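You operate a simulated robot arm through the tools that you are given. There is no shell and no other tool.

You are at the controls of a simulated two-armed robot. One attempt, no reset.

Task
Zero the cell meter on the pure water in cup 65.
Fine: press BLANK, then READ to see 0 ppm; cup back where it stood, meter off. Set down upright: what you pick out.

Only the result counts: the job must be done as asked and must still hold three seconds after the hand-in. Knocking over, shifting, dropping, spilling or breaking anything else fails it.

Robot
Two 7-joint arms with fingered hands on one trunk that stands fixed in place. Base frame: the origin is at the foot of the trunk, x ahead of it, y to its left, z up. Units: mm, degrees, N and s.
The left shoulder is at [36, 162, 1088], the right one opposite. Each reaches about 1215 mm from its shoulder. Payload 4 kg a hand.
Tool frame (each hand has its own): the origin (TCP) lies between the finger pads and is the grasp point; the fingertips stand 36 mm ahead of it; z points along the fingers, y is the line along which they close. The gripper opens to 124 mm; its body begins 42 mm behind the TCP. The gripper is a hand of 4 fingers: y runs from the thumb to the fingers, the wrist lies at [-15, -99, -189] in the tool frame.
Orientation is told as [roll, pitch, yaw] about the base's x, y, z axes, in that order, counted from this pose: with the fingers straight down and the wrist toward the robot, the tool's x, y and z point along [0, 1, 0], [1, 0, 0] and [0, 0, -1] of the base frame.

Tools
- The arms move only by the tool jog_arm. It takes "left_moves", "right_moves" or both (then of equal length, played together; a hand with none holds still); each is a list of rows, each a list of 6 numbers: the shift along the tool's x, y, z in mm, then the turn, a rotation vector about the tool's x, y, z in degrees. In form: [[x, y, z, rx, ry, rz], ...]. A call has 1 to 20 rows; each row shifts and turns the commanded pose from where the row before left it, along the tool's axes as they then stand. Each row takes 0.2 s and may step no farther than 50 mm and 8.6 degrees from the row before; otherwise, the whole call is refused. Where a pose cannot be reached the arm comes as near as it can. A force on the tool above 40 N (or 10 N above the force at the start of the call, whichever is more), or a blocked arm, ends the call early, and 0.2 s more pass. In this call time passes only in rows, and 0.2 s behind the last. It gives the time, the measured TCP pose, the force on the tool (base axes), the opening and the grip force at its end, in the units of the frame above (readings bear some noise), with the torque about the TCP (base axes, N m) and any sound that the robot's microphone picked up, and new pictures: "views" is both (left out), scene, wrist or none (wrist: the cameras of the hands that moved).
- Cameras (640 x 400 px; columns grow to the right, rows downward): "scene" is now at [112.5, -50.2, 1352.7]; the picture's right is [-0.67, -0.74, 0.08], its down [-0.27, 0.14, -0.95] and it looks along [0.69, -0.66, -0.29] (base axes); focal length 288 px, centre (320, 200). "left" rides on the left gripper at [-75, -86, -123] in its tool frame; the picture's right is [-0.70, -0.34, 0.63], its down [0.64, -0.68, 0.35] and it looks along [0.32, 0.65, 0.69] (tool axes); focal length 275 px, centre (320, 200). "right" rides on the right gripper at [75, -86, -123] in its tool frame; the picture's right is [-0.70, 0.34, -0.63], its down [-0.64, -0.68, 0.35] and it looks along [-0.31, 0.65, 0.69] (tool axes); focal length 275 px, centre (320, 200). There is no depth. A picture from a camera that has moved, and an enlarged one, comes with that camera's place and axes in the base frame and with its lens. The place of the scene camera against the robot may be out by one fixed shift of up to 18 mm in any direction.
- move_column(by): moves the trunk up (or, below 0, down) by that many mm; the arms and the scene camera ride with it, the base frame stays. It gives what a move gives, with no picture.
- curl_fingers(index, middle, ring, thumb_bend, thumb_turn, hand): sets how far each is bent, from 0 (flat) to 1 (curled in); at 0.3 the hand is open as for a grip, at 0.7 the pads meet at the TCP. One left out holds its place. A second passes; each finger stops where it meets its share of the squeeze, and holds until it gets a number again. It is the only way to open and close the hand. It gives what a move gives, with no picture; readings hold the bend of each and the force on the fingers (four entries, about 0 where the hand has none), thumb and palm. thumb_turn goes from beside the hand (0) to across from the fingers (1), as for a grip.
- pan_tilt(pan, tilt): turns the head with the scene camera to pan (to the left, within 86 degrees either way) and tilt (down, from -29 to 69), counted from straight ahead of the robot (the tilt from the chest, where the trunk bows). It gives what a move gives, and a new picture of the scene camera.
- close_up(camera, box): a new picture of the part [left, top, right, bottom] of that camera's present view, enlarged. No time passes.
- close_job(): hands the job in; it is judged then, once.

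Nothing tells you positions but the pictures and the camera data. Unless the task says otherwise, let go and move clear before handing in.

The tools are called after "Request:" by a JSON object that holds its "op" and its "data". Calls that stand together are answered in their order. jog_arm: Moves the arms, as the interface text tells. Its arguments: {"type":"object","properties":{"left_moves":{"type":"array","items":{"type":"array","items":{"type":"number"}}},"right_moves":{"type":"array","items":{"type":"array","items":{"type":"number"}}},"views":{"type":"string","enum":["both","scene","wrist","none"]}},"required":[]} The other tools are called the same way: move_column (by) moves the trunk up or down; curl_fingers (index, middle, ring, thumb_bend, thumb_turn, hand) moves the fingers one by one; pan_tilt (pan, tilt) turns the head that bears the scene camera; close_up (camera, box) takes an enlarged picture of a part of a camera's view; close_job () hands the job in.

At the start:

```text
time: 0.0
left_tool_pos: [693.2, -124.3, 1231.1]
left_ee_rot: [0.1, 0.0, -0.2]
left_ft_force: [0.4, 0.3, -0.3]
left_wrist_torque: [-0.01, 0.01, -0.04]
left_finger_gap: 123.4
left_grasp_force: 0.0
left_shape: jaw
left_bend: [0.3, 0.3, 0.3, 0.3, 0.98]
left_finger forces: [0.0, 0.1, 0.1, 0.0, 0.1, 0.1]
right_tool_pos: [522.3, -717.4, 1179.9]
right_ee_rot: [-0.1, 0.2, 0.0]
right_ft_force: [0.7, 0.2, 0.6]
right_wrist_torque: [0.0, 0.0, -0.01]
right_finger_gap: 123.7
right_grasp_force: 0.1
right_shape: jaw
right_bend: [0.3, 0.3, 0.3, 0.3, 0.98]
right_finger forces: [0.0, 0.0, 0.1, 0.0, 0.1, 0.0]
trunk travel left (down, up): [-250.0, 228.0]
head pan, tilt (commanded): [-42.3, 11.8]
```

scene: 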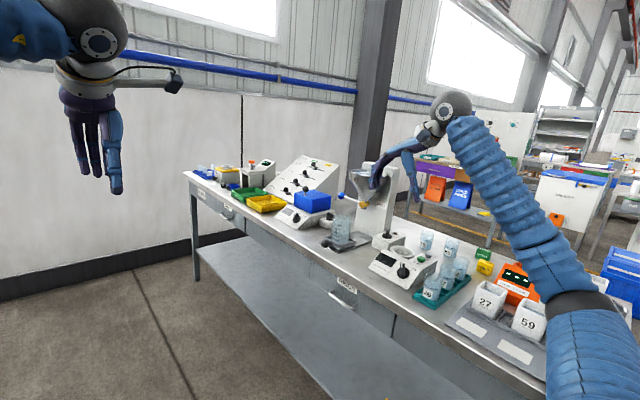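
right: 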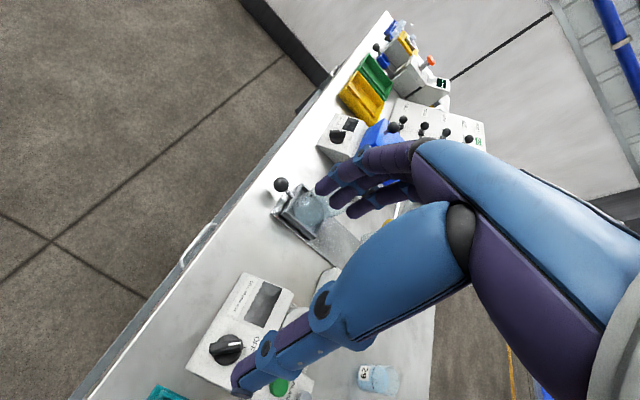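
left: 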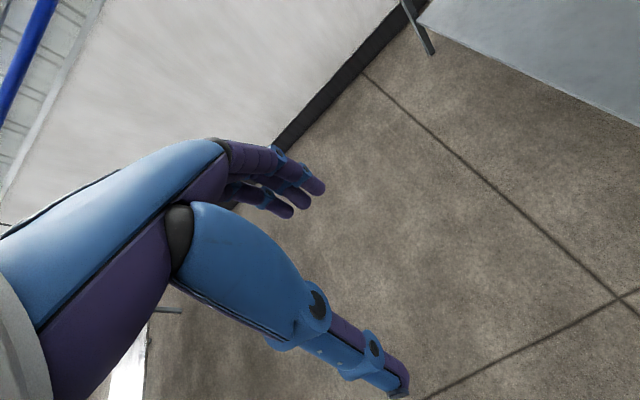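

I see a bench to the robot's right with several instruments, cups in a teal rack and numbered cups. I'll take enlarged pictures to find cup 65 and the cell meter.

Request:
{"op": "close_up", "data": {"camera": "scene", "box": [340, 210, 500, 310]}}

Request:
{"op": "close_up", "data": {"camera": "scene", "box": [440, 240, 600, 340]}}

Request:
{"op": "close_up", "data": {"camera": "scene", "box": [180, 140, 340, 240]}}

Request:
{"op": "close_up", "data": {"camera": "scene", "box": [280, 160, 440, 260]}}

Request:
{"op": "close_up", "data": {"camera": "right", "box": [160, 160, 400, 400]}}

```text
4.00 times, centred on (420, 260) of scene
camera zoom: at [112.5, -50.2, 1352.7], right [-0.67, -0.74, 0.08], down [-0.27, 0.14, -0.95], along [0.69, -0.66, -0.29], focal length 1150 px, centre (-80, -40)
```

zoom: 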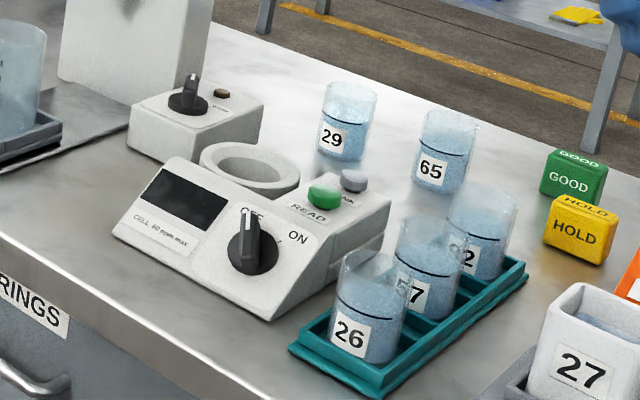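

```text
4.00 times, centred on (520, 290) of scene
camera zoom: at [112.5, -50.2, 1352.7], right [-0.67, -0.74, 0.08], down [-0.27, 0.14, -0.95], along [0.69, -0.66, -0.29], focal length 1150 px, centre (-480, -160)
```

zoom: 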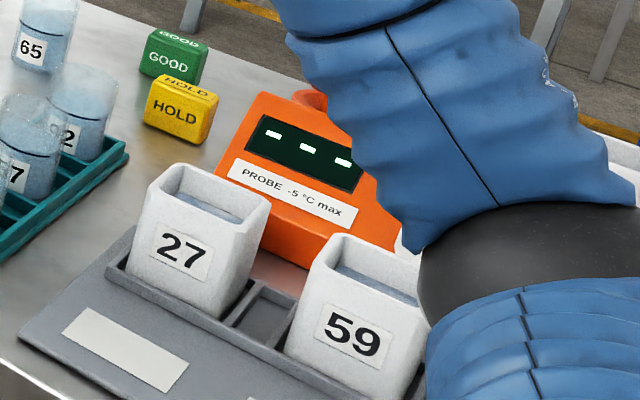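

```text
4.00 times, centred on (260, 190) of scene
camera zoom: at [112.5, -50.2, 1352.7], right [-0.67, -0.74, 0.08], down [-0.27, 0.14, -0.95], along [0.69, -0.66, -0.29], focal length 1150 px, centre (560, 240)
```

zoom: 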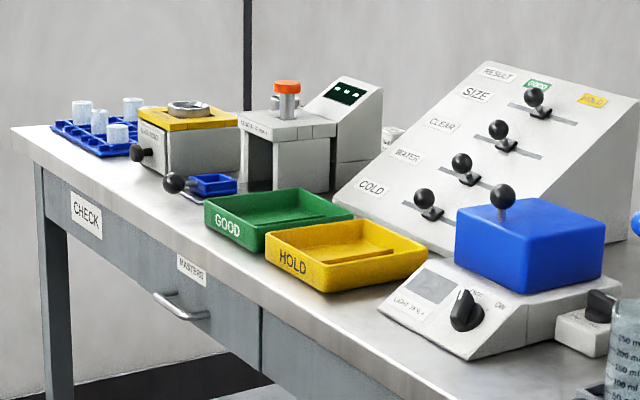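

```text
4.00 times, centred on (360, 210) of scene
camera zoom: at [112.5, -50.2, 1352.7], right [-0.67, -0.74, 0.08], down [-0.27, 0.14, -0.95], along [0.69, -0.66, -0.29], focal length 1150 px, centre (160, 160)
```

zoom: 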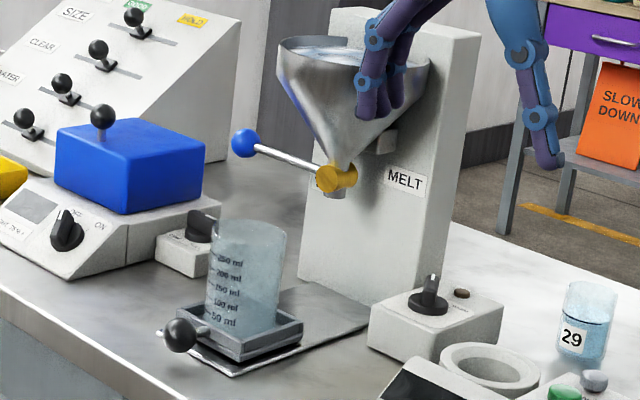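

```text
1.67 times, centred on (280, 280) of right
camera zoom: at [435.7, -642.1, 1302.2], right [0.34, -0.7, 0.63], down [-0.68, -0.64, -0.35], along [0.65, -0.32, -0.69], focal length 459 px, centre (387, 67)
```

zoom: 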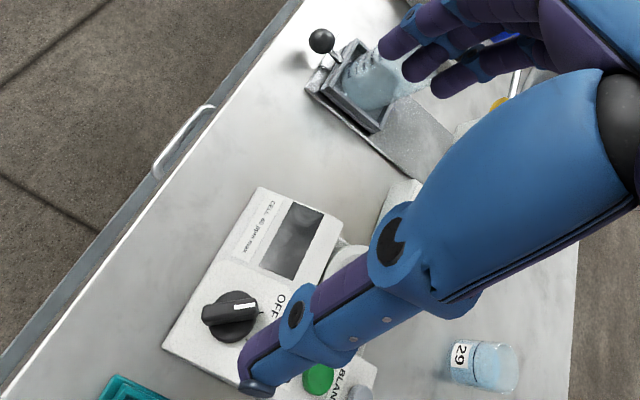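

The bench runs along x on the robot's right, front edge near y = -742. The cell meter sits around [500, -830] with an OFF/ON knob, READ (green) and BLANK (grey) buttons and a ring-shaped well; cup 65 stands behind it. I'll point the head there for a better view.

Request:
{"op": "pan_tilt", "data": {"pan": -64, "tilt": 28}}

```text
time: 0.8
left_tool_pos: [694.0, -124.5, 1231.8]
left_ee_rot: [0.1, 0.1, -0.2]
left_ft_force: [0.0, -0.3, -0.9]
left_wrist_torque: [0.0, 0.0, 0.01]
left_finger_gap: 123.5
left_grasp_force: 0.0
left_shape: jaw
left_bend: [0.3, 0.3, 0.3, 0.3, 0.98]
left_finger forces: [0.0, 0.0, 0.0, 0.0, 0.0, 0.0]
right_tool_pos: [522.9, -718.0, 1179.9]
right_ee_rot: [0.0, 0.1, -0.3]
right_ft_force: [0.1, -1.0, -0.7]
right_wrist_torque: [0.03, 0.0, 0.02]
right_finger_gap: 123.3
right_grasp_force: 0.1
right_shape: jaw
right_bend: [0.3, 0.3, 0.3, 0.3, 0.98]
right_finger forces: [0.0, 0.0, 0.0, 0.0, 0.0, 0.0]
trunk travel left (down, up): [-250.0, 228.0]
head pan, tilt (commanded): [-64.0, 28.0]
camera scene: at [80.6, -69.4, 1330.4], right [-0.89, -0.44, 0.11], down [-0.31, 0.42, -0.85], along [0.33, -0.79, -0.51], focal length 288 px, centre (320, 200)
```

scene: 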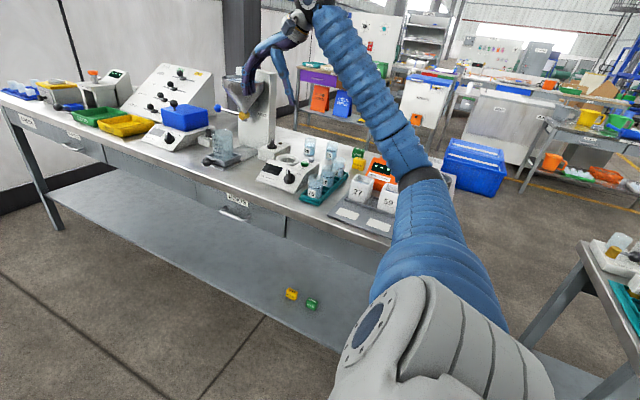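

The meter and cups are near the picture's middle. I'll enlarge that region for detail.

Request:
{"op": "close_up", "data": {"camera": "scene", "box": [250, 130, 362, 200]}}

Request:
{"op": "close_up", "data": {"camera": "scene", "box": [255, 152, 319, 192]}}

Request:
{"op": "close_up", "data": {"camera": "scene", "box": [580, 230, 640, 310]}}

```text
5.71 times, centred on (306, 165) of scene
camera zoom: at [80.6, -69.4, 1330.4], right [-0.89, -0.44, 0.11], down [-0.31, 0.42, -0.85], along [0.33, -0.79, -0.51], focal length 1643 px, centre (400, 400)
```

zoom: 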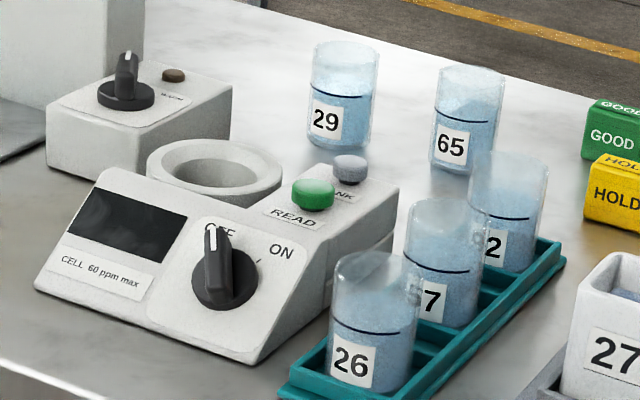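

```text
10.00 times, centred on (287, 172) of scene
camera zoom: at [80.6, -69.4, 1330.4], right [-0.89, -0.44, 0.11], down [-0.31, 0.42, -0.85], along [0.33, -0.79, -0.51], focal length 2875 px, centre (650, 480)
```

zoom: 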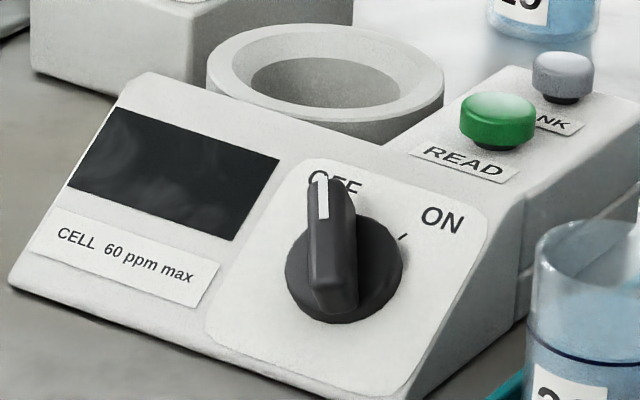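

```text
5.00 times, centred on (610, 270) of scene
camera zoom: at [80.6, -69.4, 1330.4], right [-0.89, -0.44, 0.11], down [-0.31, 0.42, -0.85], along [0.33, -0.79, -0.51], focal length 1438 px, centre (-1130, -150)
```

zoom: 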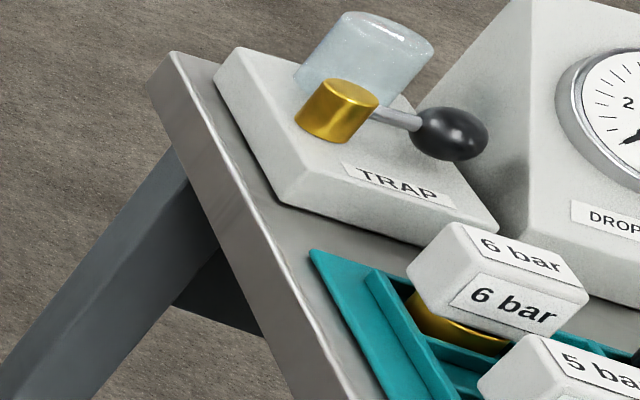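

The meter's knob points at OFF, with ON about 50–60° clockwise on a panel sloped toward the robot; the well ring is behind the panel, READ/BLANK beside it. I'll move the right hand over so its wrist camera sees these parts, to fix their positions.

Request:
{"op": "jog_arm", "data": {"right_moves": [[-36, -20, 0, 0, 0, 0], [-36, -20, 0, 0, 0, 0], [-36, -20, 0, 0, 0, 0], [-36, -20, 0, 0, 0, 0], [-36, -20, 0, 0, 0, 0]], "views": "both"}}

```text
time: 2.0
left_tool_pos: [693.7, -123.7, 1232.1]
left_ee_rot: [0.0, 0.0, 0.0]
left_ft_force: [0.0, -0.2, 0.3]
left_wrist_torque: [-0.01, 0.02, -0.01]
left_finger_gap: 123.7
left_grasp_force: 0.0
left_shape: jaw
left_bend: [0.3, 0.3, 0.3, 0.3, 0.98]
left_finger forces: [0.1, 0.0, 0.0, 0.1, 0.0, 0.1]
right_tool_pos: [422.6, -899.0, 1180.8]
right_ee_rot: [0.1, 0.0, 0.0]
right_ft_force: [-0.3, -0.1, -0.1]
right_wrist_torque: [0.04, 0.0, -0.02]
right_finger_gap: 123.8
right_grasp_force: 0.0
right_shape: jaw
right_bend: [0.3, 0.3, 0.3, 0.3, 0.98]
right_finger forces: [0.1, 0.1, 0.0, 0.0, 0.0, 0.0]
trunk travel left (down, up): [-250.0, 228.0]
head pan, tilt (commanded): [-64.0, 28.0]
camera scene: at [80.2, -69.9, 1330.4], right [-0.89, -0.44, 0.11], down [-0.31, 0.42, -0.85], along [0.33, -0.79, -0.51], focal length 288 px, centre (320, 200)
camera right: at [334.9, -823.4, 1303.3], right [0.34, -0.7, 0.63], down [-0.68, -0.64, -0.35], along [0.65, -0.32, -0.69], focal length 275 px, centre (320, 200)
```

scene: 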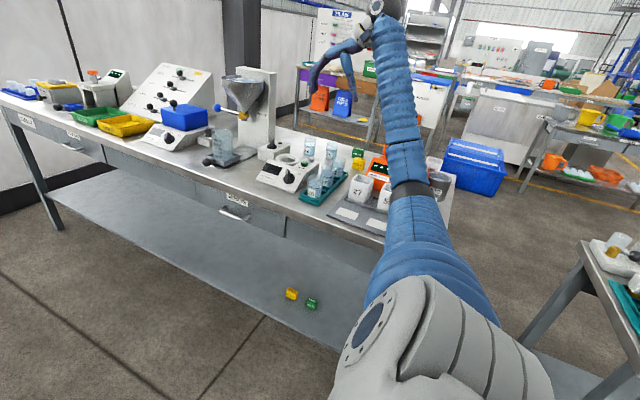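
right: 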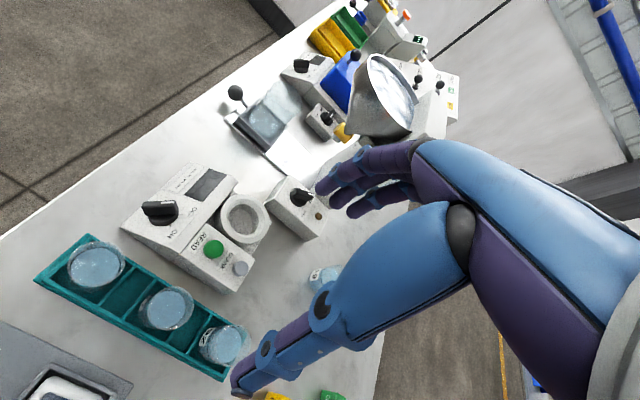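

The wrist camera now shows the meter, well and rack clearly, with cups 29 and 65 behind the thumb. I'll zoom for measurement.

Request:
{"op": "close_up", "data": {"camera": "right", "box": [100, 140, 356, 300]}}

Request:
{"op": "close_up", "data": {"camera": "scene", "box": [250, 130, 362, 200]}}

```text
2.50 times, centred on (228, 220) of right
camera zoom: at [334.9, -823.4, 1303.3], right [0.34, -0.7, 0.63], down [-0.68, -0.64, -0.35], along [0.65, -0.32, -0.69], focal length 688 px, centre (550, 150)
```

zoom: 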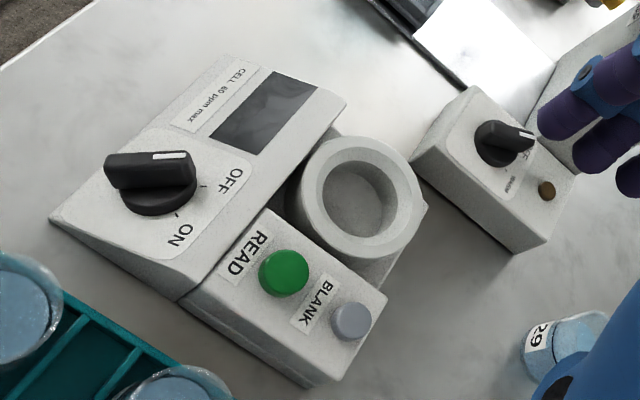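

```text
5.71 times, centred on (306, 165) of scene
camera zoom: at [80.2, -69.9, 1330.4], right [-0.89, -0.44, 0.11], down [-0.31, 0.42, -0.85], along [0.33, -0.79, -0.51], focal length 1643 px, centre (400, 400)
```

zoom: 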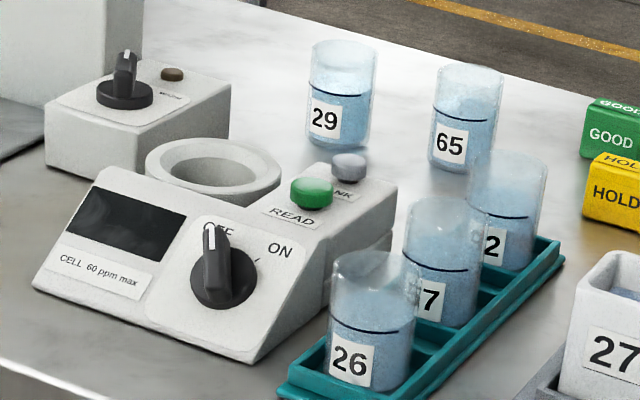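

READ is near [489, -883, 921], the well's top near [568, -900, 903], and cup 65 near [500, -1150] on the bench top at about z 850. Before planning the grip I'll look at the hand's finger shape and take closer pictures of the well.

Request:
{"op": "close_up", "data": {"camera": "scene", "box": [290, 10, 418, 90]}}

Request:
{"op": "close_up", "data": {"camera": "right", "box": [200, 170, 296, 270]}}

Request:
{"op": "close_up", "data": {"camera": "right", "box": [220, 220, 420, 400]}}

```text
5.00 times, centred on (354, 50) of scene
camera zoom: at [80.2, -69.9, 1330.4], right [-0.89, -0.44, 0.11], down [-0.31, 0.42, -0.85], along [0.33, -0.79, -0.51], focal length 1438 px, centre (150, 950)
```

zoom: 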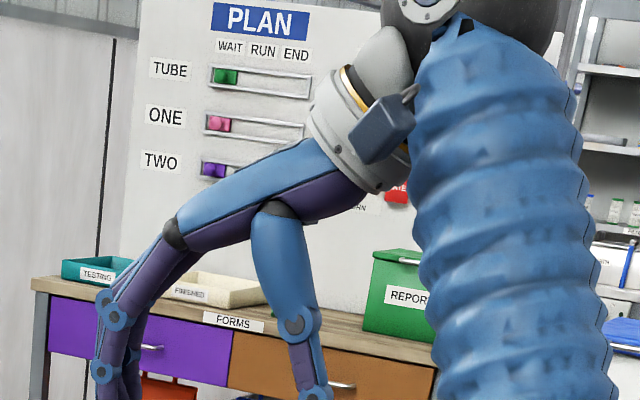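

```text
4.00 times, centred on (248, 220) of right
camera zoom: at [334.9, -823.4, 1303.3], right [0.34, -0.7, 0.63], down [-0.68, -0.64, -0.35], along [0.65, -0.32, -0.69], focal length 1101 px, centre (608, 120)
```

zoom: 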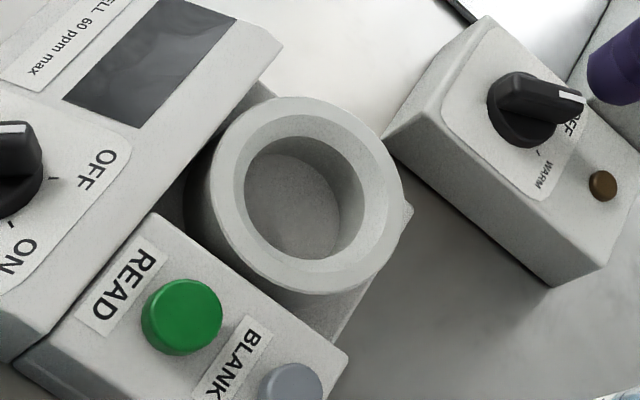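

```text
2.22 times, centred on (320, 310) of right
camera zoom: at [334.9, -823.4, 1303.3], right [0.34, -0.7, 0.63], down [-0.68, -0.64, -0.35], along [0.65, -0.32, -0.69], focal length 612 px, centre (320, -44)
```

zoom: 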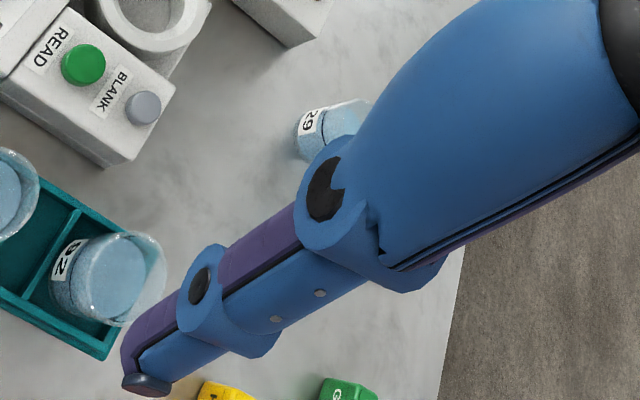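

The well is a ring with a chamfered mouth and a shallow floor. I'll tilt the head up to see the hand's fingers in whole.

Request:
{"op": "pan_tilt", "data": {"pan": -64, "tilt": 15}}

Request:
{"op": "curl_fingers", "data": {"hand": "right", "index": 0.5, "middle": 0.5, "ring": 0.5, "thumb_bend": 0.5}}

Request:
{"op": "close_up", "data": {"camera": "scene", "box": [290, 40, 450, 140]}}

Request:
{"op": "close_up", "data": {"camera": "right", "box": [0, 0, 640, 400]}}

```text
time: 2.8
left_tool_pos: [693.3, -125.4, 1231.4]
left_ee_rot: [0.0, 0.0, -0.2]
left_ft_force: [0.6, -0.6, -0.6]
left_wrist_torque: [-0.02, 0.05, -0.02]
left_finger_gap: 123.5
left_grasp_force: 0.0
left_shape: jaw
left_bend: [0.3, 0.3, 0.3, 0.3, 0.98]
left_finger forces: [0.1, 0.0, 0.2, 0.1, 0.0, 0.0]
right_tool_pos: [421.8, -899.1, 1180.7]
right_ee_rot: [0.1, 0.0, -0.1]
right_ft_force: [0.7, 0.2, -0.6]
right_wrist_torque: [-0.01, 0.02, -0.02]
right_finger_gap: 124.0
right_grasp_force: 0.1
right_shape: jaw
right_bend: [0.3, 0.3, 0.3, 0.3, 0.98]
right_finger forces: [0.1, 0.0, 0.0, 0.0, 0.0, 0.1]
trunk travel left (down, up): [-250.0, 228.0]
head pan, tilt (commanded): [-64.0, 15.0]
camera scene: at [84.0, -71.5, 1351.0], right [-0.89, -0.44, 0.11], down [-0.23, 0.23, -0.94], along [0.39, -0.87, -0.31], focal length 288 px, centre (320, 200)
```

scene: 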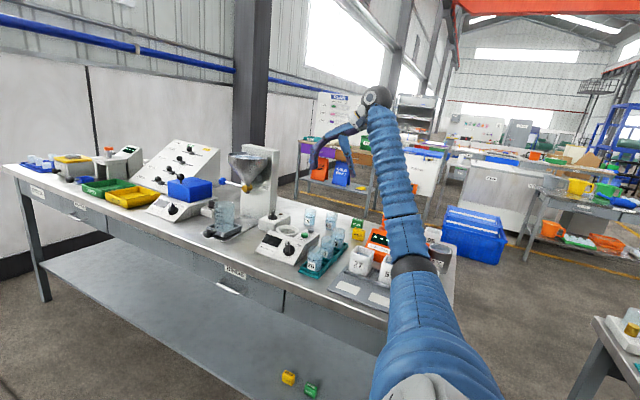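

```text
time: 3.8
left_tool_pos: [693.9, -125.8, 1230.0]
left_ee_rot: [0.0, 0.0, -0.1]
left_ft_force: [-0.5, 0.3, 0.0]
left_wrist_torque: [0.03, 0.01, -0.02]
left_finger_gap: 123.6
left_grasp_force: 0.0
left_shape: jaw
left_bend: [0.3, 0.3, 0.3, 0.3, 0.98]
left_finger forces: [0.0, 0.1, 0.0, 0.0, 0.0, 0.0]
right_tool_pos: [421.0, -897.9, 1180.1]
right_ee_rot: [-0.1, 0.1, -0.1]
right_ft_force: [-0.3, 0.2, 0.2]
right_wrist_torque: [0.01, -0.01, 0.01]
right_finger_gap: 62.3
right_grasp_force: 0.1
right_shape: fingers
right_bend: [0.5, 0.5, 0.5, 0.5, 0.98]
right_finger forces: [0.0, 0.1, 0.0, 0.0, 0.0, 0.1]
trunk travel left (down, up): [-250.0, 228.0]
head pan, tilt (commanded): [-64.0, 15.0]
```

```text
4.00 times, centred on (370, 90) of scene
camera zoom: at [84.1, -71.5, 1351.1], right [-0.89, -0.44, 0.11], down [-0.23, 0.23, -0.94], along [0.39, -0.87, -0.31], focal length 1150 px, centre (120, 640)
```

zoom: 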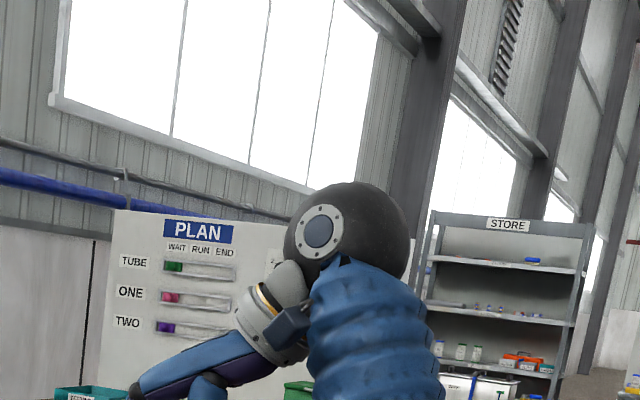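

```text
1.00 times, centred on (320, 200) of right (not enlarged: the box is as wide or as high as the picture)
camera zoom: at [335.1, -822.7, 1303.5], right [0.34, -0.7, 0.63], down [-0.68, -0.64, -0.35], along [0.65, -0.32, -0.69], focal length 275 px, centre (320, 200)
```

zoom: 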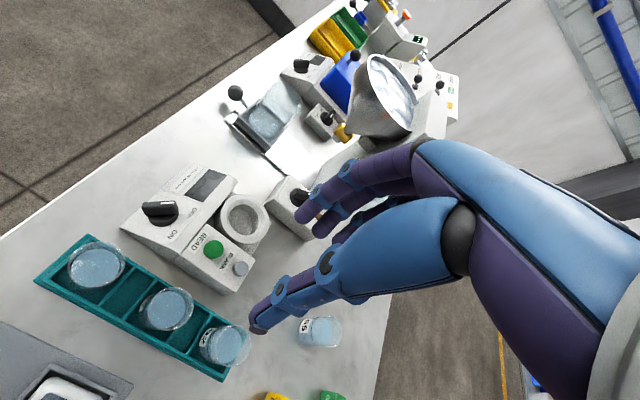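

The finger gap is 62 mm at bend 0.5 and 124 mm at 0.3. Zooming in on the fingers to see their shape.

Request:
{"op": "close_up", "data": {"camera": "scene", "box": [290, 100, 402, 200]}}

Request:
{"op": "close_up", "data": {"camera": "right", "box": [280, 280, 400, 380]}}

```text
4.00 times, centred on (346, 150) of scene
camera zoom: at [84.1, -71.5, 1351.1], right [-0.89, -0.44, 0.11], down [-0.23, 0.23, -0.94], along [0.39, -0.87, -0.31], focal length 1150 px, centre (216, 400)
```

zoom: 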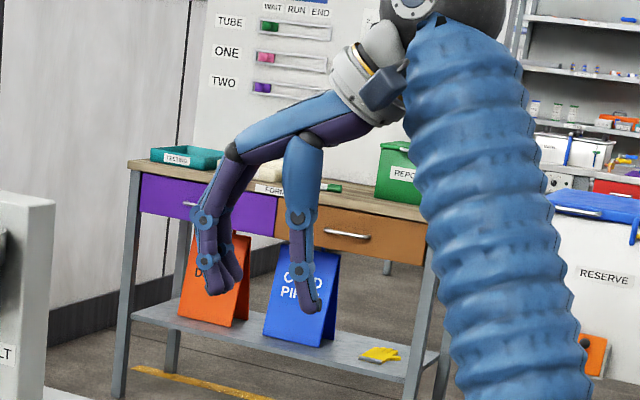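

```text
4.00 times, centred on (340, 330) of right
camera zoom: at [335.1, -822.7, 1303.5], right [0.34, -0.7, 0.63], down [-0.68, -0.64, -0.35], along [0.65, -0.32, -0.69], focal length 1101 px, centre (240, -320)
```

zoom: 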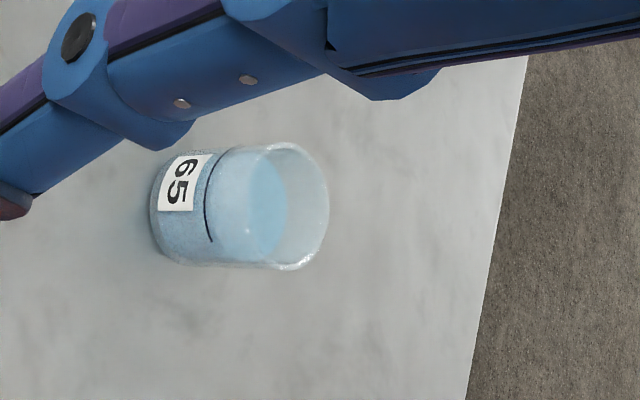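

Cup 65 is seen clearly from the wrist camera (label facing the robot). I'll zoom on the fingertips to learn where each sits in the tool frame.

Request:
{"op": "close_up", "data": {"camera": "right", "box": [230, 130, 470, 350]}}

Request:
{"op": "curl_fingers", "data": {"hand": "right", "index": 0.3, "middle": 1.0, "ring": 1.0, "thumb_bend": 0.3}}

Request:
{"op": "close_up", "data": {"camera": "right", "box": [230, 130, 470, 350]}}

Request:
{"op": "close_up", "data": {"camera": "scene", "box": [290, 100, 402, 200]}}

```text
1.82 times, centred on (350, 240) of right
camera zoom: at [335.1, -822.7, 1303.5], right [0.34, -0.7, 0.63], down [-0.68, -0.64, -0.35], along [0.65, -0.32, -0.69], focal length 500 px, centre (266, 127)
```

zoom: 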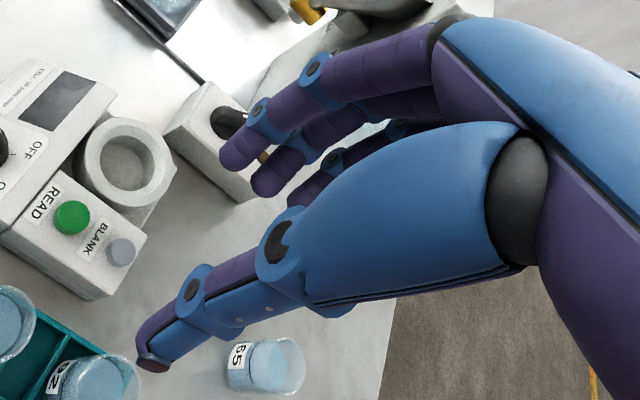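

```text
time: 4.8
left_tool_pos: [693.5, -124.3, 1231.6]
left_ee_rot: [0.0, 0.0, -0.1]
left_ft_force: [-0.1, -0.8, -0.2]
left_wrist_torque: [-0.04, 0.0, -0.01]
left_finger_gap: 123.6
left_grasp_force: 0.0
left_shape: jaw
left_bend: [0.3, 0.3, 0.3, 0.3, 0.98]
left_finger forces: [0.1, 0.0, 0.0, 0.0, 0.0, 0.1]
right_tool_pos: [422.3, -898.0, 1180.6]
right_ee_rot: [-0.1, 0.0, -0.1]
right_ft_force: [-0.1, -0.3, 0.4]
right_wrist_torque: [-0.01, -0.02, 0.01]
right_finger_gap: 123.2
right_grasp_force: 0.0
right_shape: fingers
right_bend: [0.3, 1.0, 1.0, 0.3, 0.98]
right_finger forces: [0.0, 0.0, 0.1, 0.0, 0.0, 0.0]
trunk travel left (down, up): [-250.0, 228.0]
head pan, tilt (commanded): [-64.0, 15.0]
```

```text
1.82 times, centred on (350, 240) of right
camera zoom: at [335.1, -822.7, 1303.5], right [0.34, -0.7, 0.63], down [-0.68, -0.64, -0.35], along [0.65, -0.32, -0.69], focal length 500 px, centre (266, 127)
```

zoom: 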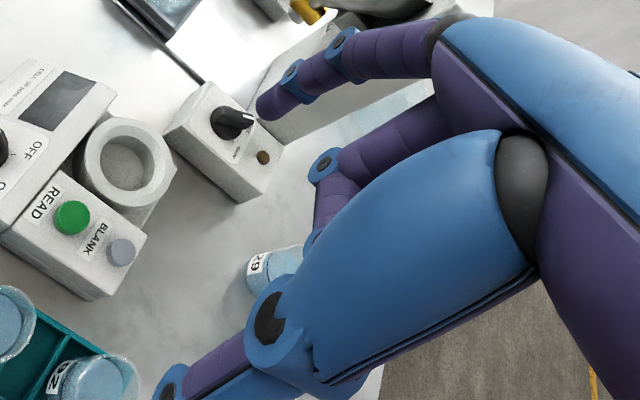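

```text
4.00 times, centred on (346, 150) of scene
camera zoom: at [84.1, -71.5, 1351.1], right [-0.89, -0.44, 0.11], down [-0.23, 0.23, -0.94], along [0.39, -0.87, -0.31], focal length 1150 px, centre (216, 400)
```

zoom: 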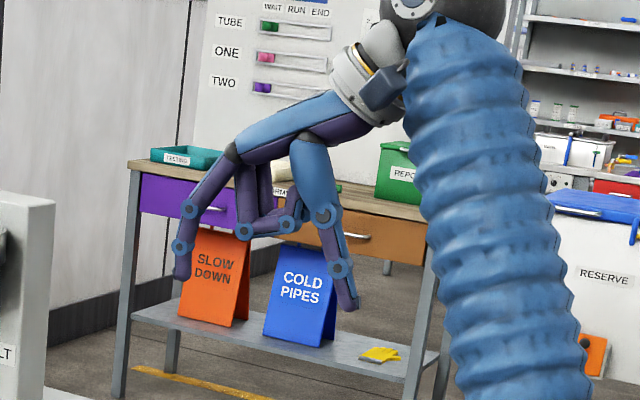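

Index sits on the tool's +x side (toward the camera). I'll set a pre-grip shape about right for a 55 mm cup and look at the finger profile closely.

Request:
{"op": "curl_fingers", "data": {"hand": "right", "index": 0.45, "middle": 0.45, "ring": 0.45, "thumb_bend": 0.55}}

Request:
{"op": "close_up", "data": {"camera": "scene", "box": [324, 140, 388, 180]}}

Request:
{"op": "close_up", "data": {"camera": "right", "box": [230, 130, 470, 350]}}

```text
time: 5.8
left_tool_pos: [693.9, -123.7, 1231.4]
left_ee_rot: [-0.1, 0.0, 0.0]
left_ft_force: [-0.2, 0.1, -0.1]
left_wrist_torque: [0.01, 0.0, -0.01]
left_finger_gap: 123.5
left_grasp_force: 0.0
left_shape: jaw
left_bend: [0.3, 0.3, 0.3, 0.3, 0.98]
left_finger forces: [0.1, 0.1, 0.1, 0.0, 0.0, 0.0]
right_tool_pos: [422.7, -898.5, 1181.6]
right_ee_rot: [0.0, 0.1, -0.1]
right_ft_force: [-0.9, 0.7, 0.2]
right_wrist_torque: [0.01, -0.02, -0.02]
right_finger_gap: 62.5
right_grasp_force: 0.0
right_shape: fingers
right_bend: [0.45, 0.45, 0.45, 0.55, 0.98]
right_finger forces: [0.0, 0.1, 0.0, 0.1, 0.1, 0.1]
trunk travel left (down, up): [-250.0, 228.0]
head pan, tilt (commanded): [-64.0, 15.0]
```

```text
10.00 times, centred on (356, 160) of scene
camera zoom: at [84.1, -71.5, 1351.1], right [-0.89, -0.44, 0.11], down [-0.23, 0.23, -0.94], along [0.39, -0.87, -0.31], focal length 2875 px, centre (-40, 600)
```

zoom: 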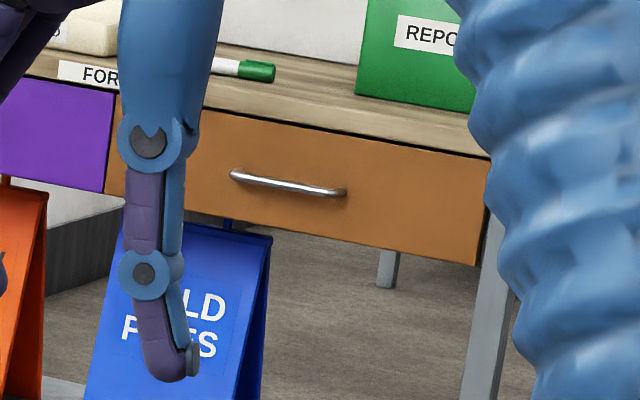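

```text
1.82 times, centred on (350, 240) of right
camera zoom: at [335.1, -822.7, 1303.5], right [0.34, -0.7, 0.63], down [-0.68, -0.64, -0.35], along [0.65, -0.32, -0.69], focal length 500 px, centre (266, 127)
```

zoom: 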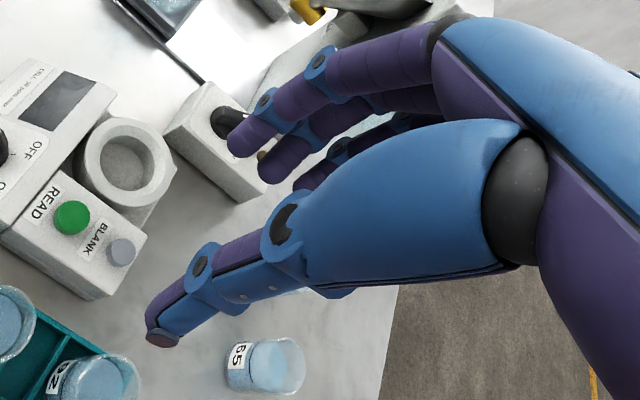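

Zooming a little further left to catch both fingers and thumb.

Request:
{"op": "close_up", "data": {"camera": "scene", "box": [306, 132, 370, 180]}}

```text
8.33 times, centred on (338, 156) of scene
camera zoom: at [84.1, -71.5, 1351.1], right [-0.89, -0.44, 0.11], down [-0.23, 0.23, -0.94], along [0.39, -0.87, -0.31], focal length 2396 px, centre (170, 567)
```

zoom: 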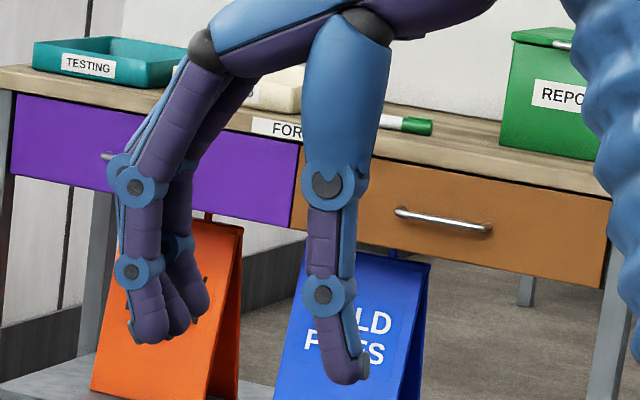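

Finger and thumb end links are nearly parallel but leaning about 20°; a straighter-finger, more-bent-thumb shape may overlap better. I'll test that shape and look again.

Request:
{"op": "curl_fingers", "data": {"hand": "right", "index": 0.37, "middle": 0.37, "ring": 0.37, "thumb_bend": 0.65}}

Request:
{"op": "close_up", "data": {"camera": "scene", "box": [306, 132, 370, 180]}}

```text
time: 6.8
left_tool_pos: [693.2, -124.9, 1231.0]
left_ee_rot: [0.0, 0.0, 0.0]
left_ft_force: [-0.3, 0.4, 0.0]
left_wrist_torque: [0.0, 0.02, 0.01]
left_finger_gap: 123.4
left_grasp_force: 0.0
left_shape: jaw
left_bend: [0.3, 0.3, 0.3, 0.3, 0.98]
left_finger forces: [0.0, 0.0, 0.0, 0.0, 0.1, 0.0]
right_tool_pos: [421.9, -898.4, 1180.4]
right_ee_rot: [0.0, 0.1, -0.1]
right_ft_force: [0.0, -0.9, -0.4]
right_wrist_torque: [-0.02, 0.01, -0.01]
right_finger_gap: 59.3
right_grasp_force: 0.1
right_shape: fingers
right_bend: [0.37, 0.37, 0.37, 0.65, 0.98]
right_finger forces: [0.0, 0.0, 0.0, 0.1, 0.0, 0.0]
trunk travel left (down, up): [-250.0, 228.0]
head pan, tilt (commanded): [-64.0, 15.0]
```

```text
8.33 times, centred on (338, 156) of scene
camera zoom: at [84.1, -71.5, 1351.1], right [-0.89, -0.44, 0.11], down [-0.23, 0.23, -0.94], along [0.39, -0.87, -0.31], focal length 2396 px, centre (170, 567)
```

zoom: 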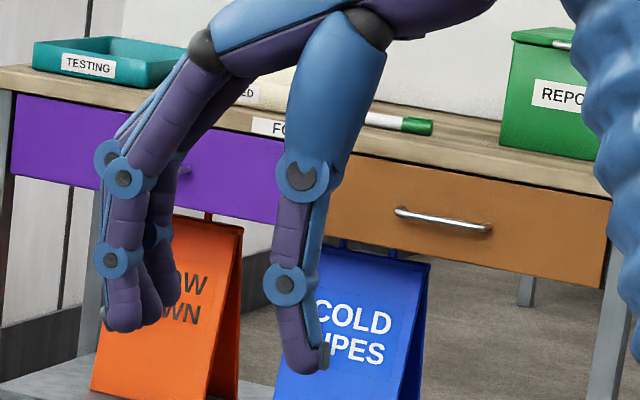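

Both shapes lean the same ~20°, so a hand tilt of that amount would make the grip faces vertical. Now I'll measure the well depth and cup 65 more closely.

Request:
{"op": "close_up", "data": {"camera": "right", "box": [212, 188, 276, 248]}}

Request:
{"op": "close_up", "data": {"camera": "right", "box": [290, 300, 354, 360]}}

Request:
{"op": "close_up", "data": {"camera": "scene", "box": [256, 205, 320, 245]}}

Request:
{"op": "close_up", "data": {"camera": "scene", "box": [300, 195, 364, 235]}}

```text
6.67 times, centred on (244, 218) of right
camera zoom: at [335.1, -822.7, 1303.5], right [0.34, -0.7, 0.63], down [-0.68, -0.64, -0.35], along [0.65, -0.32, -0.69], focal length 1835 px, centre (827, 80)
```

zoom: 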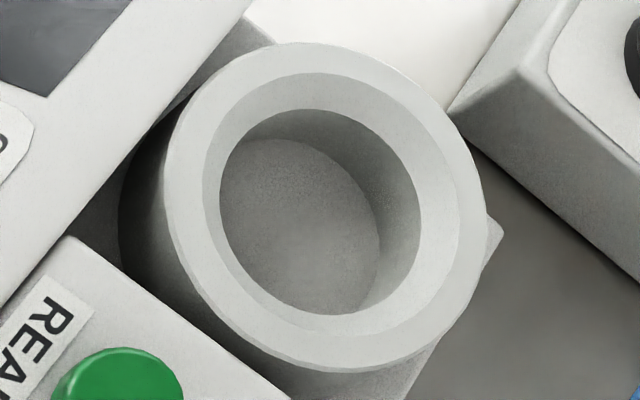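

```text
6.67 times, centred on (322, 330) of right
camera zoom: at [335.1, -822.7, 1303.5], right [0.34, -0.7, 0.63], down [-0.68, -0.64, -0.35], along [0.65, -0.32, -0.69], focal length 1835 px, centre (307, -667)
```

zoom: 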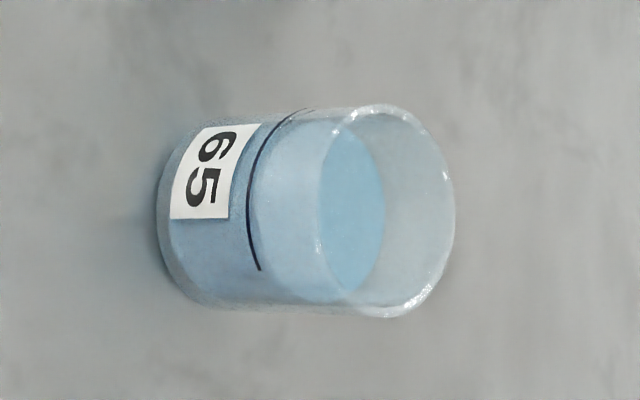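

```text
10.00 times, centred on (288, 225) of scene
camera zoom: at [84.1, -71.5, 1351.1], right [-0.89, -0.44, 0.11], down [-0.23, 0.23, -0.94], along [0.39, -0.87, -0.31], focal length 2875 px, centre (640, -50)
```

zoom: 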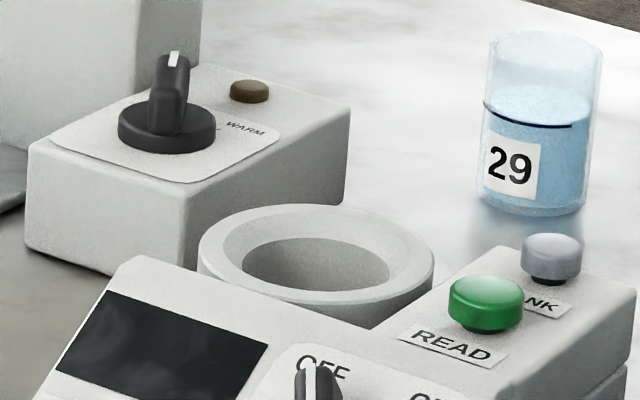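

```text
10.00 times, centred on (332, 215) of scene
camera zoom: at [84.1, -71.5, 1351.1], right [-0.89, -0.44, 0.11], down [-0.23, 0.23, -0.94], along [0.39, -0.87, -0.31], focal length 2875 px, centre (200, 50)
```

zoom: 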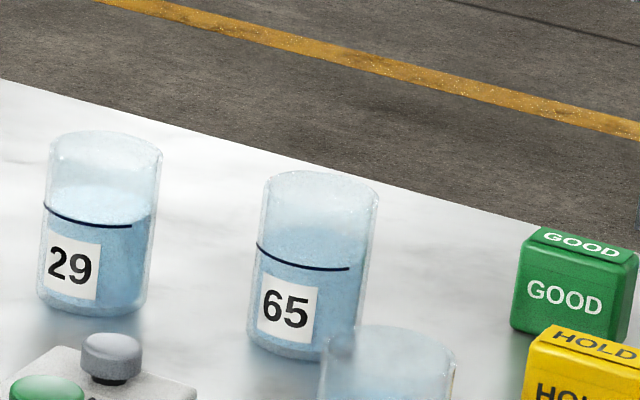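

The well bore is about 53 mm with a chamfered mouth, roughly 24 mm deep; cup 65 is about 53 mm wide and 65 mm tall near [496, -1130]. I'll lower the hand 100 mm straight down to triangulate heights more exactly with the wrist camera.

Request:
{"op": "jog_arm", "data": {"right_moves": [[0, 0, 34, 0, 0, 0], [0, 0, 33, 0, 0, 0], [0, 0, 33, 0, 0, 0]], "views": "wrist"}}

Request:
{"op": "close_up", "data": {"camera": "right", "box": [310, 300, 374, 360]}}

Request:
{"op": "close_up", "data": {"camera": "right", "box": [100, 160, 260, 260]}}

Request:
{"op": "close_up", "data": {"camera": "right", "box": [160, 200, 256, 260]}}

```text
time: 7.8
left_tool_pos: [697.7, -102.6, 1225.2]
left_ee_rot: [-0.7, 0.5, -0.2]
left_ft_force: [0.4, -1.2, -0.7]
left_wrist_torque: [0.09, 0.12, 0.01]
left_finger_gap: 123.7
left_grasp_force: 0.0
left_shape: jaw
left_bend: [0.3, 0.3, 0.3, 0.3, 0.98]
left_finger forces: [0.0, 0.0, 0.1, 0.0, 0.0, 0.0]
right_tool_pos: [403.2, -883.2, 1168.3]
right_ee_rot: [-7.4, -0.8, -1.8]
right_ft_force: [-0.5, -1.4, -0.6]
right_wrist_torque: [0.05, -0.04, 0.0]
right_finger_gap: 59.2
right_grasp_force: 0.0
right_shape: fingers
right_bend: [0.37, 0.37, 0.37, 0.65, 0.98]
right_finger forces: [0.0, 0.0, 0.0, 0.0, 0.0, 0.0]
trunk travel left (down, up): [-250.0, 228.0]
head pan, tilt (commanded): [-64.0, 15.0]
stopped in row 3 (right hand): the arm was blocked; the commanded pose is now the measured one
camera right: at [317.7, -789.2, 1279.5], right [0.31, -0.62, 0.72], down [-0.7, -0.66, -0.27], along [0.65, -0.42, -0.64], focal length 275 px, centre (320, 200)
```

right: 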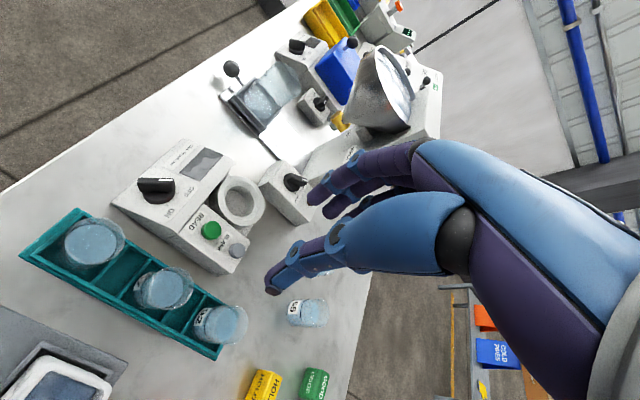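

```text
6.67 times, centred on (342, 330) of right
camera zoom: at [317.7, -789.2, 1279.5], right [0.31, -0.62, 0.72], down [-0.7, -0.66, -0.27], along [0.65, -0.42, -0.64], focal length 1835 px, centre (173, -667)
```

zoom: 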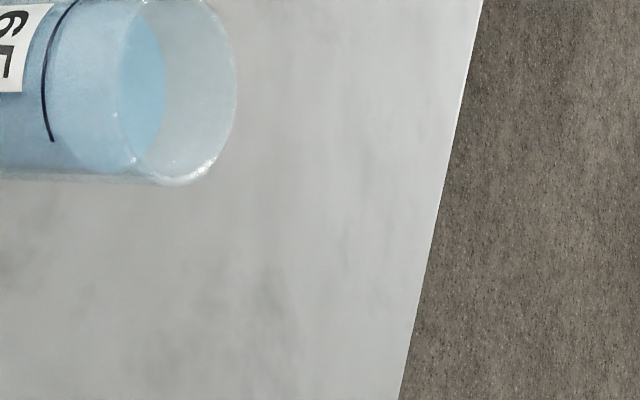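

```text
4.00 times, centred on (180, 210) of right
camera zoom: at [317.7, -789.2, 1279.5], right [0.31, -0.62, 0.72], down [-0.7, -0.66, -0.27], along [0.65, -0.42, -0.64], focal length 1101 px, centre (880, 160)
```

zoom: 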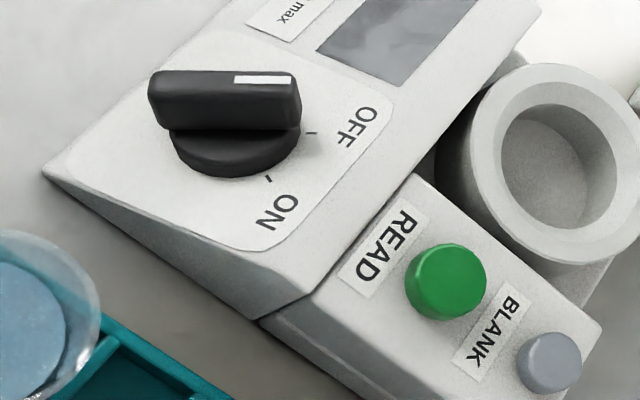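

```text
6.67 times, centred on (208, 230) of right
camera zoom: at [317.7, -789.2, 1279.5], right [0.31, -0.62, 0.72], down [-0.7, -0.66, -0.27], along [0.65, -0.42, -0.64], focal length 1835 px, centre (1067, 0)
```

zoom: 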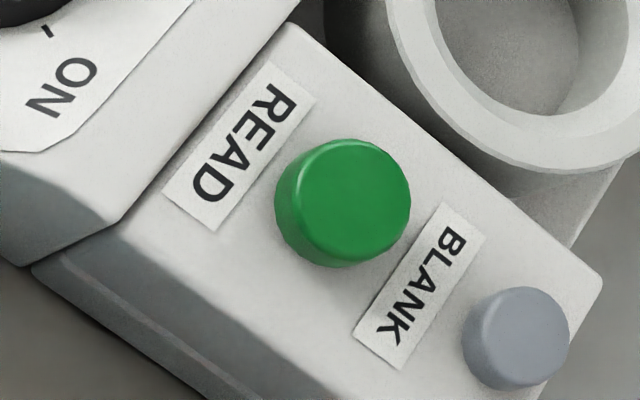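

The right arm was blocked while lowering (and the body was nudged). I'll look with the scene camera at what it met.

Request:
{"op": "pan_tilt", "data": {"pan": -70, "tilt": 35}}

Request:
{"op": "jog_arm", "data": {"right_moves": [[0, 0, -1, 0, 0, 0]], "views": "both"}}

```text
time: 8.6
left_tool_pos: [694.2, -105.1, 1231.3]
left_ee_rot: [-0.7, 0.3, -0.2]
left_ft_force: [-0.4, 1.2, -0.8]
left_wrist_torque: [-0.07, -0.01, -0.01]
left_finger_gap: 123.9
left_grasp_force: 0.1
left_shape: jaw
left_bend: [0.3, 0.3, 0.3, 0.3, 0.98]
left_finger forces: [0.0, 0.0, 0.0, 0.0, 0.0, 0.1]
right_tool_pos: [401.2, -884.0, 1168.3]
right_ee_rot: [-7.2, -0.8, -1.7]
right_ft_force: [0.4, -0.3, 0.0]
right_wrist_torque: [0.01, 0.03, -0.03]
right_finger_gap: 59.2
right_grasp_force: 0.0
right_shape: fingers
right_bend: [0.37, 0.37, 0.37, 0.65, 0.98]
right_finger forces: [0.0, 0.0, 0.0, 0.1, 0.0, 0.0]
trunk travel left (down, up): [-250.0, 228.0]
head pan, tilt (commanded): [-70.0, 35.0]
camera scene: at [89.8, -50.5, 1321.8], right [-0.92, -0.37, 0.13], down [-0.32, 0.52, -0.8], along [0.23, -0.77, -0.59], focal length 288 px, centre (320, 200)
```

scene: 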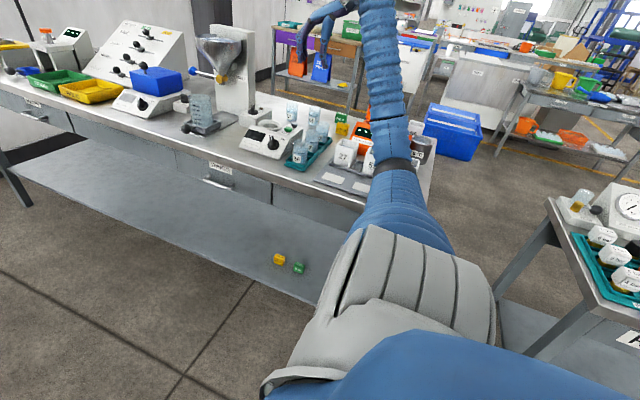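

```text
time: 9.0
left_tool_pos: [669.6, -148.2, 1223.8]
left_ee_rot: [-0.4, 0.6, -3.3]
left_ft_force: [1.0, -1.9, -1.8]
left_wrist_torque: [0.08, 0.01, 0.01]
left_finger_gap: 124.4
left_grasp_force: 0.0
left_shape: jaw
left_bend: [0.3, 0.3, 0.3, 0.3, 0.98]
left_finger forces: [0.1, 0.0, 0.0, 0.0, 0.1, 0.0]
right_tool_pos: [340.1, -908.6, 1170.7]
right_ee_rot: [-7.6, -0.8, -4.6]
right_ft_force: [-0.3, -4.4, 18.3]
right_wrist_torque: [0.45, 0.19, 0.03]
right_finger_gap: 59.3
right_grasp_force: 0.2
right_shape: fingers
right_bend: [0.37, 0.37, 0.37, 0.65, 0.98]
right_finger forces: [0.1, 0.0, 0.0, 0.0, 0.1, 0.0]
trunk travel left (down, up): [-250.0, 228.0]
head pan, tilt (commanded): [-70.0, 35.0]
stopped in row 1 (right hand): the arm was blocked; the commanded pose is now the measured one
camera scene: at [91.9, -59.1, 1319.7], right [-0.92, -0.36, 0.13], down [-0.32, 0.53, -0.79], along [0.22, -0.77, -0.6], focal length 288 px, centre (320, 200)
camera right: at [259.4, -810.8, 1280.9], right [0.28, -0.63, 0.72], down [-0.73, -0.63, -0.27], along [0.62, -0.45, -0.64], focal length 275 px, centre (320, 200)
```

scene: 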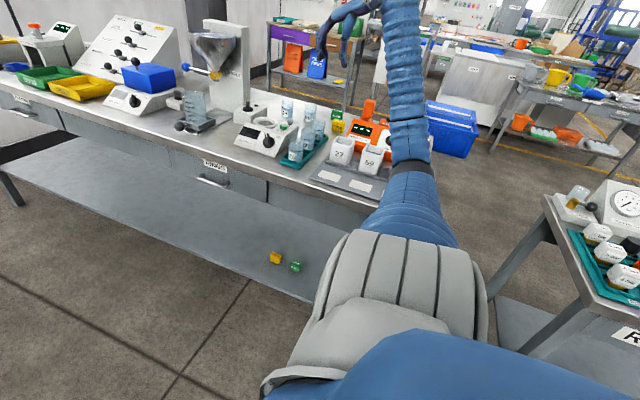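
right: 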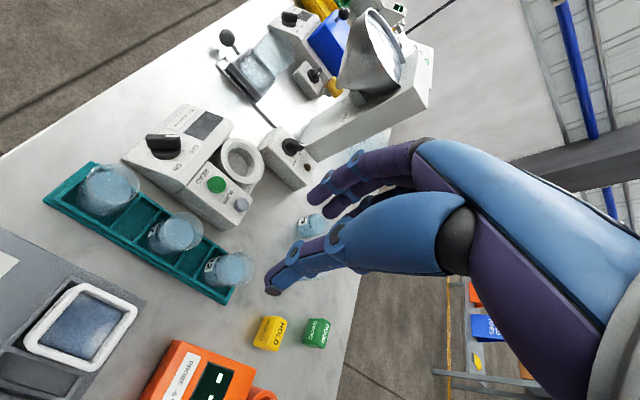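

Something along the arm is touching, since the whole trunk yielded. I'll check the elbow/forearm area against tray items 27/59 and the bench edge right away.

Request:
{"op": "close_up", "data": {"camera": "scene", "box": [310, 80, 470, 220]}}

Request:
{"op": "close_up", "data": {"camera": "right", "box": [0, 220, 288, 400]}}

Request:
{"op": "close_up", "data": {"camera": "left", "box": [0, 0, 640, 400]}}

```text
2.86 times, centred on (390, 150) of scene
camera zoom: at [91.9, -59.1, 1319.7], right [-0.92, -0.36, 0.13], down [-0.32, 0.53, -0.79], along [0.22, -0.77, -0.6], focal length 822 px, centre (120, 343)
```

zoom: 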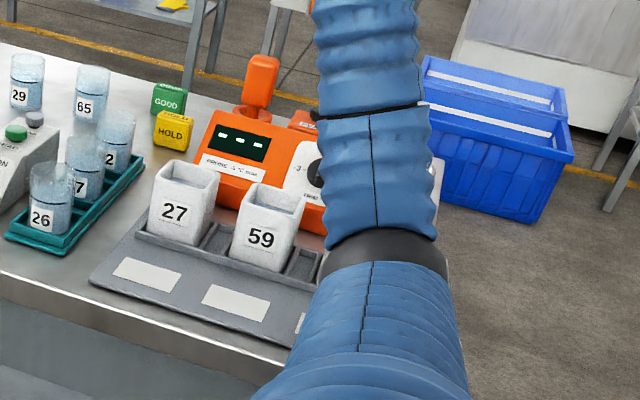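

```text
2.22 times, centred on (144, 310) of right
camera zoom: at [259.4, -810.8, 1280.9], right [0.28, -0.63, 0.72], down [-0.73, -0.63, -0.27], along [0.62, -0.45, -0.64], focal length 612 px, centre (711, -44)
```

zoom: 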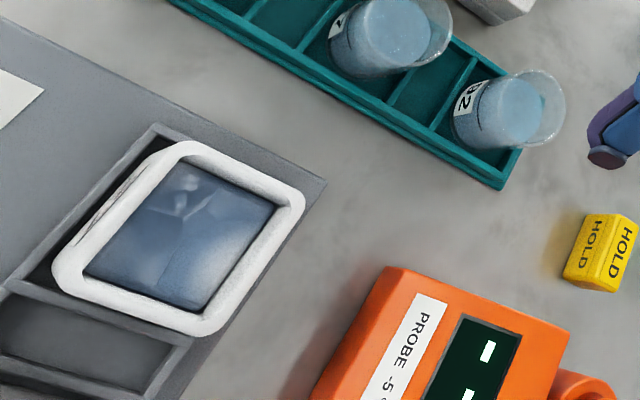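

```text
1.00 times, centred on (320, 200) of left (not enlarged: the box is as wide or as high as the picture)
camera zoom: at [581.5, -218.5, 1348.2], right [-0.39, -0.68, -0.63], down [-0.65, 0.68, -0.34], along [0.66, 0.27, -0.7], focal length 275 px, centre (320, 200)
```

zoom: 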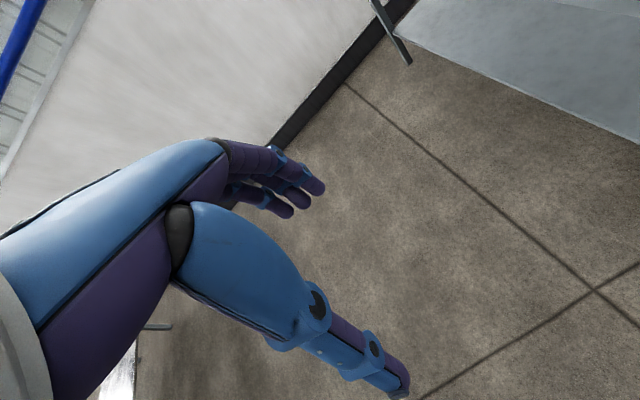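

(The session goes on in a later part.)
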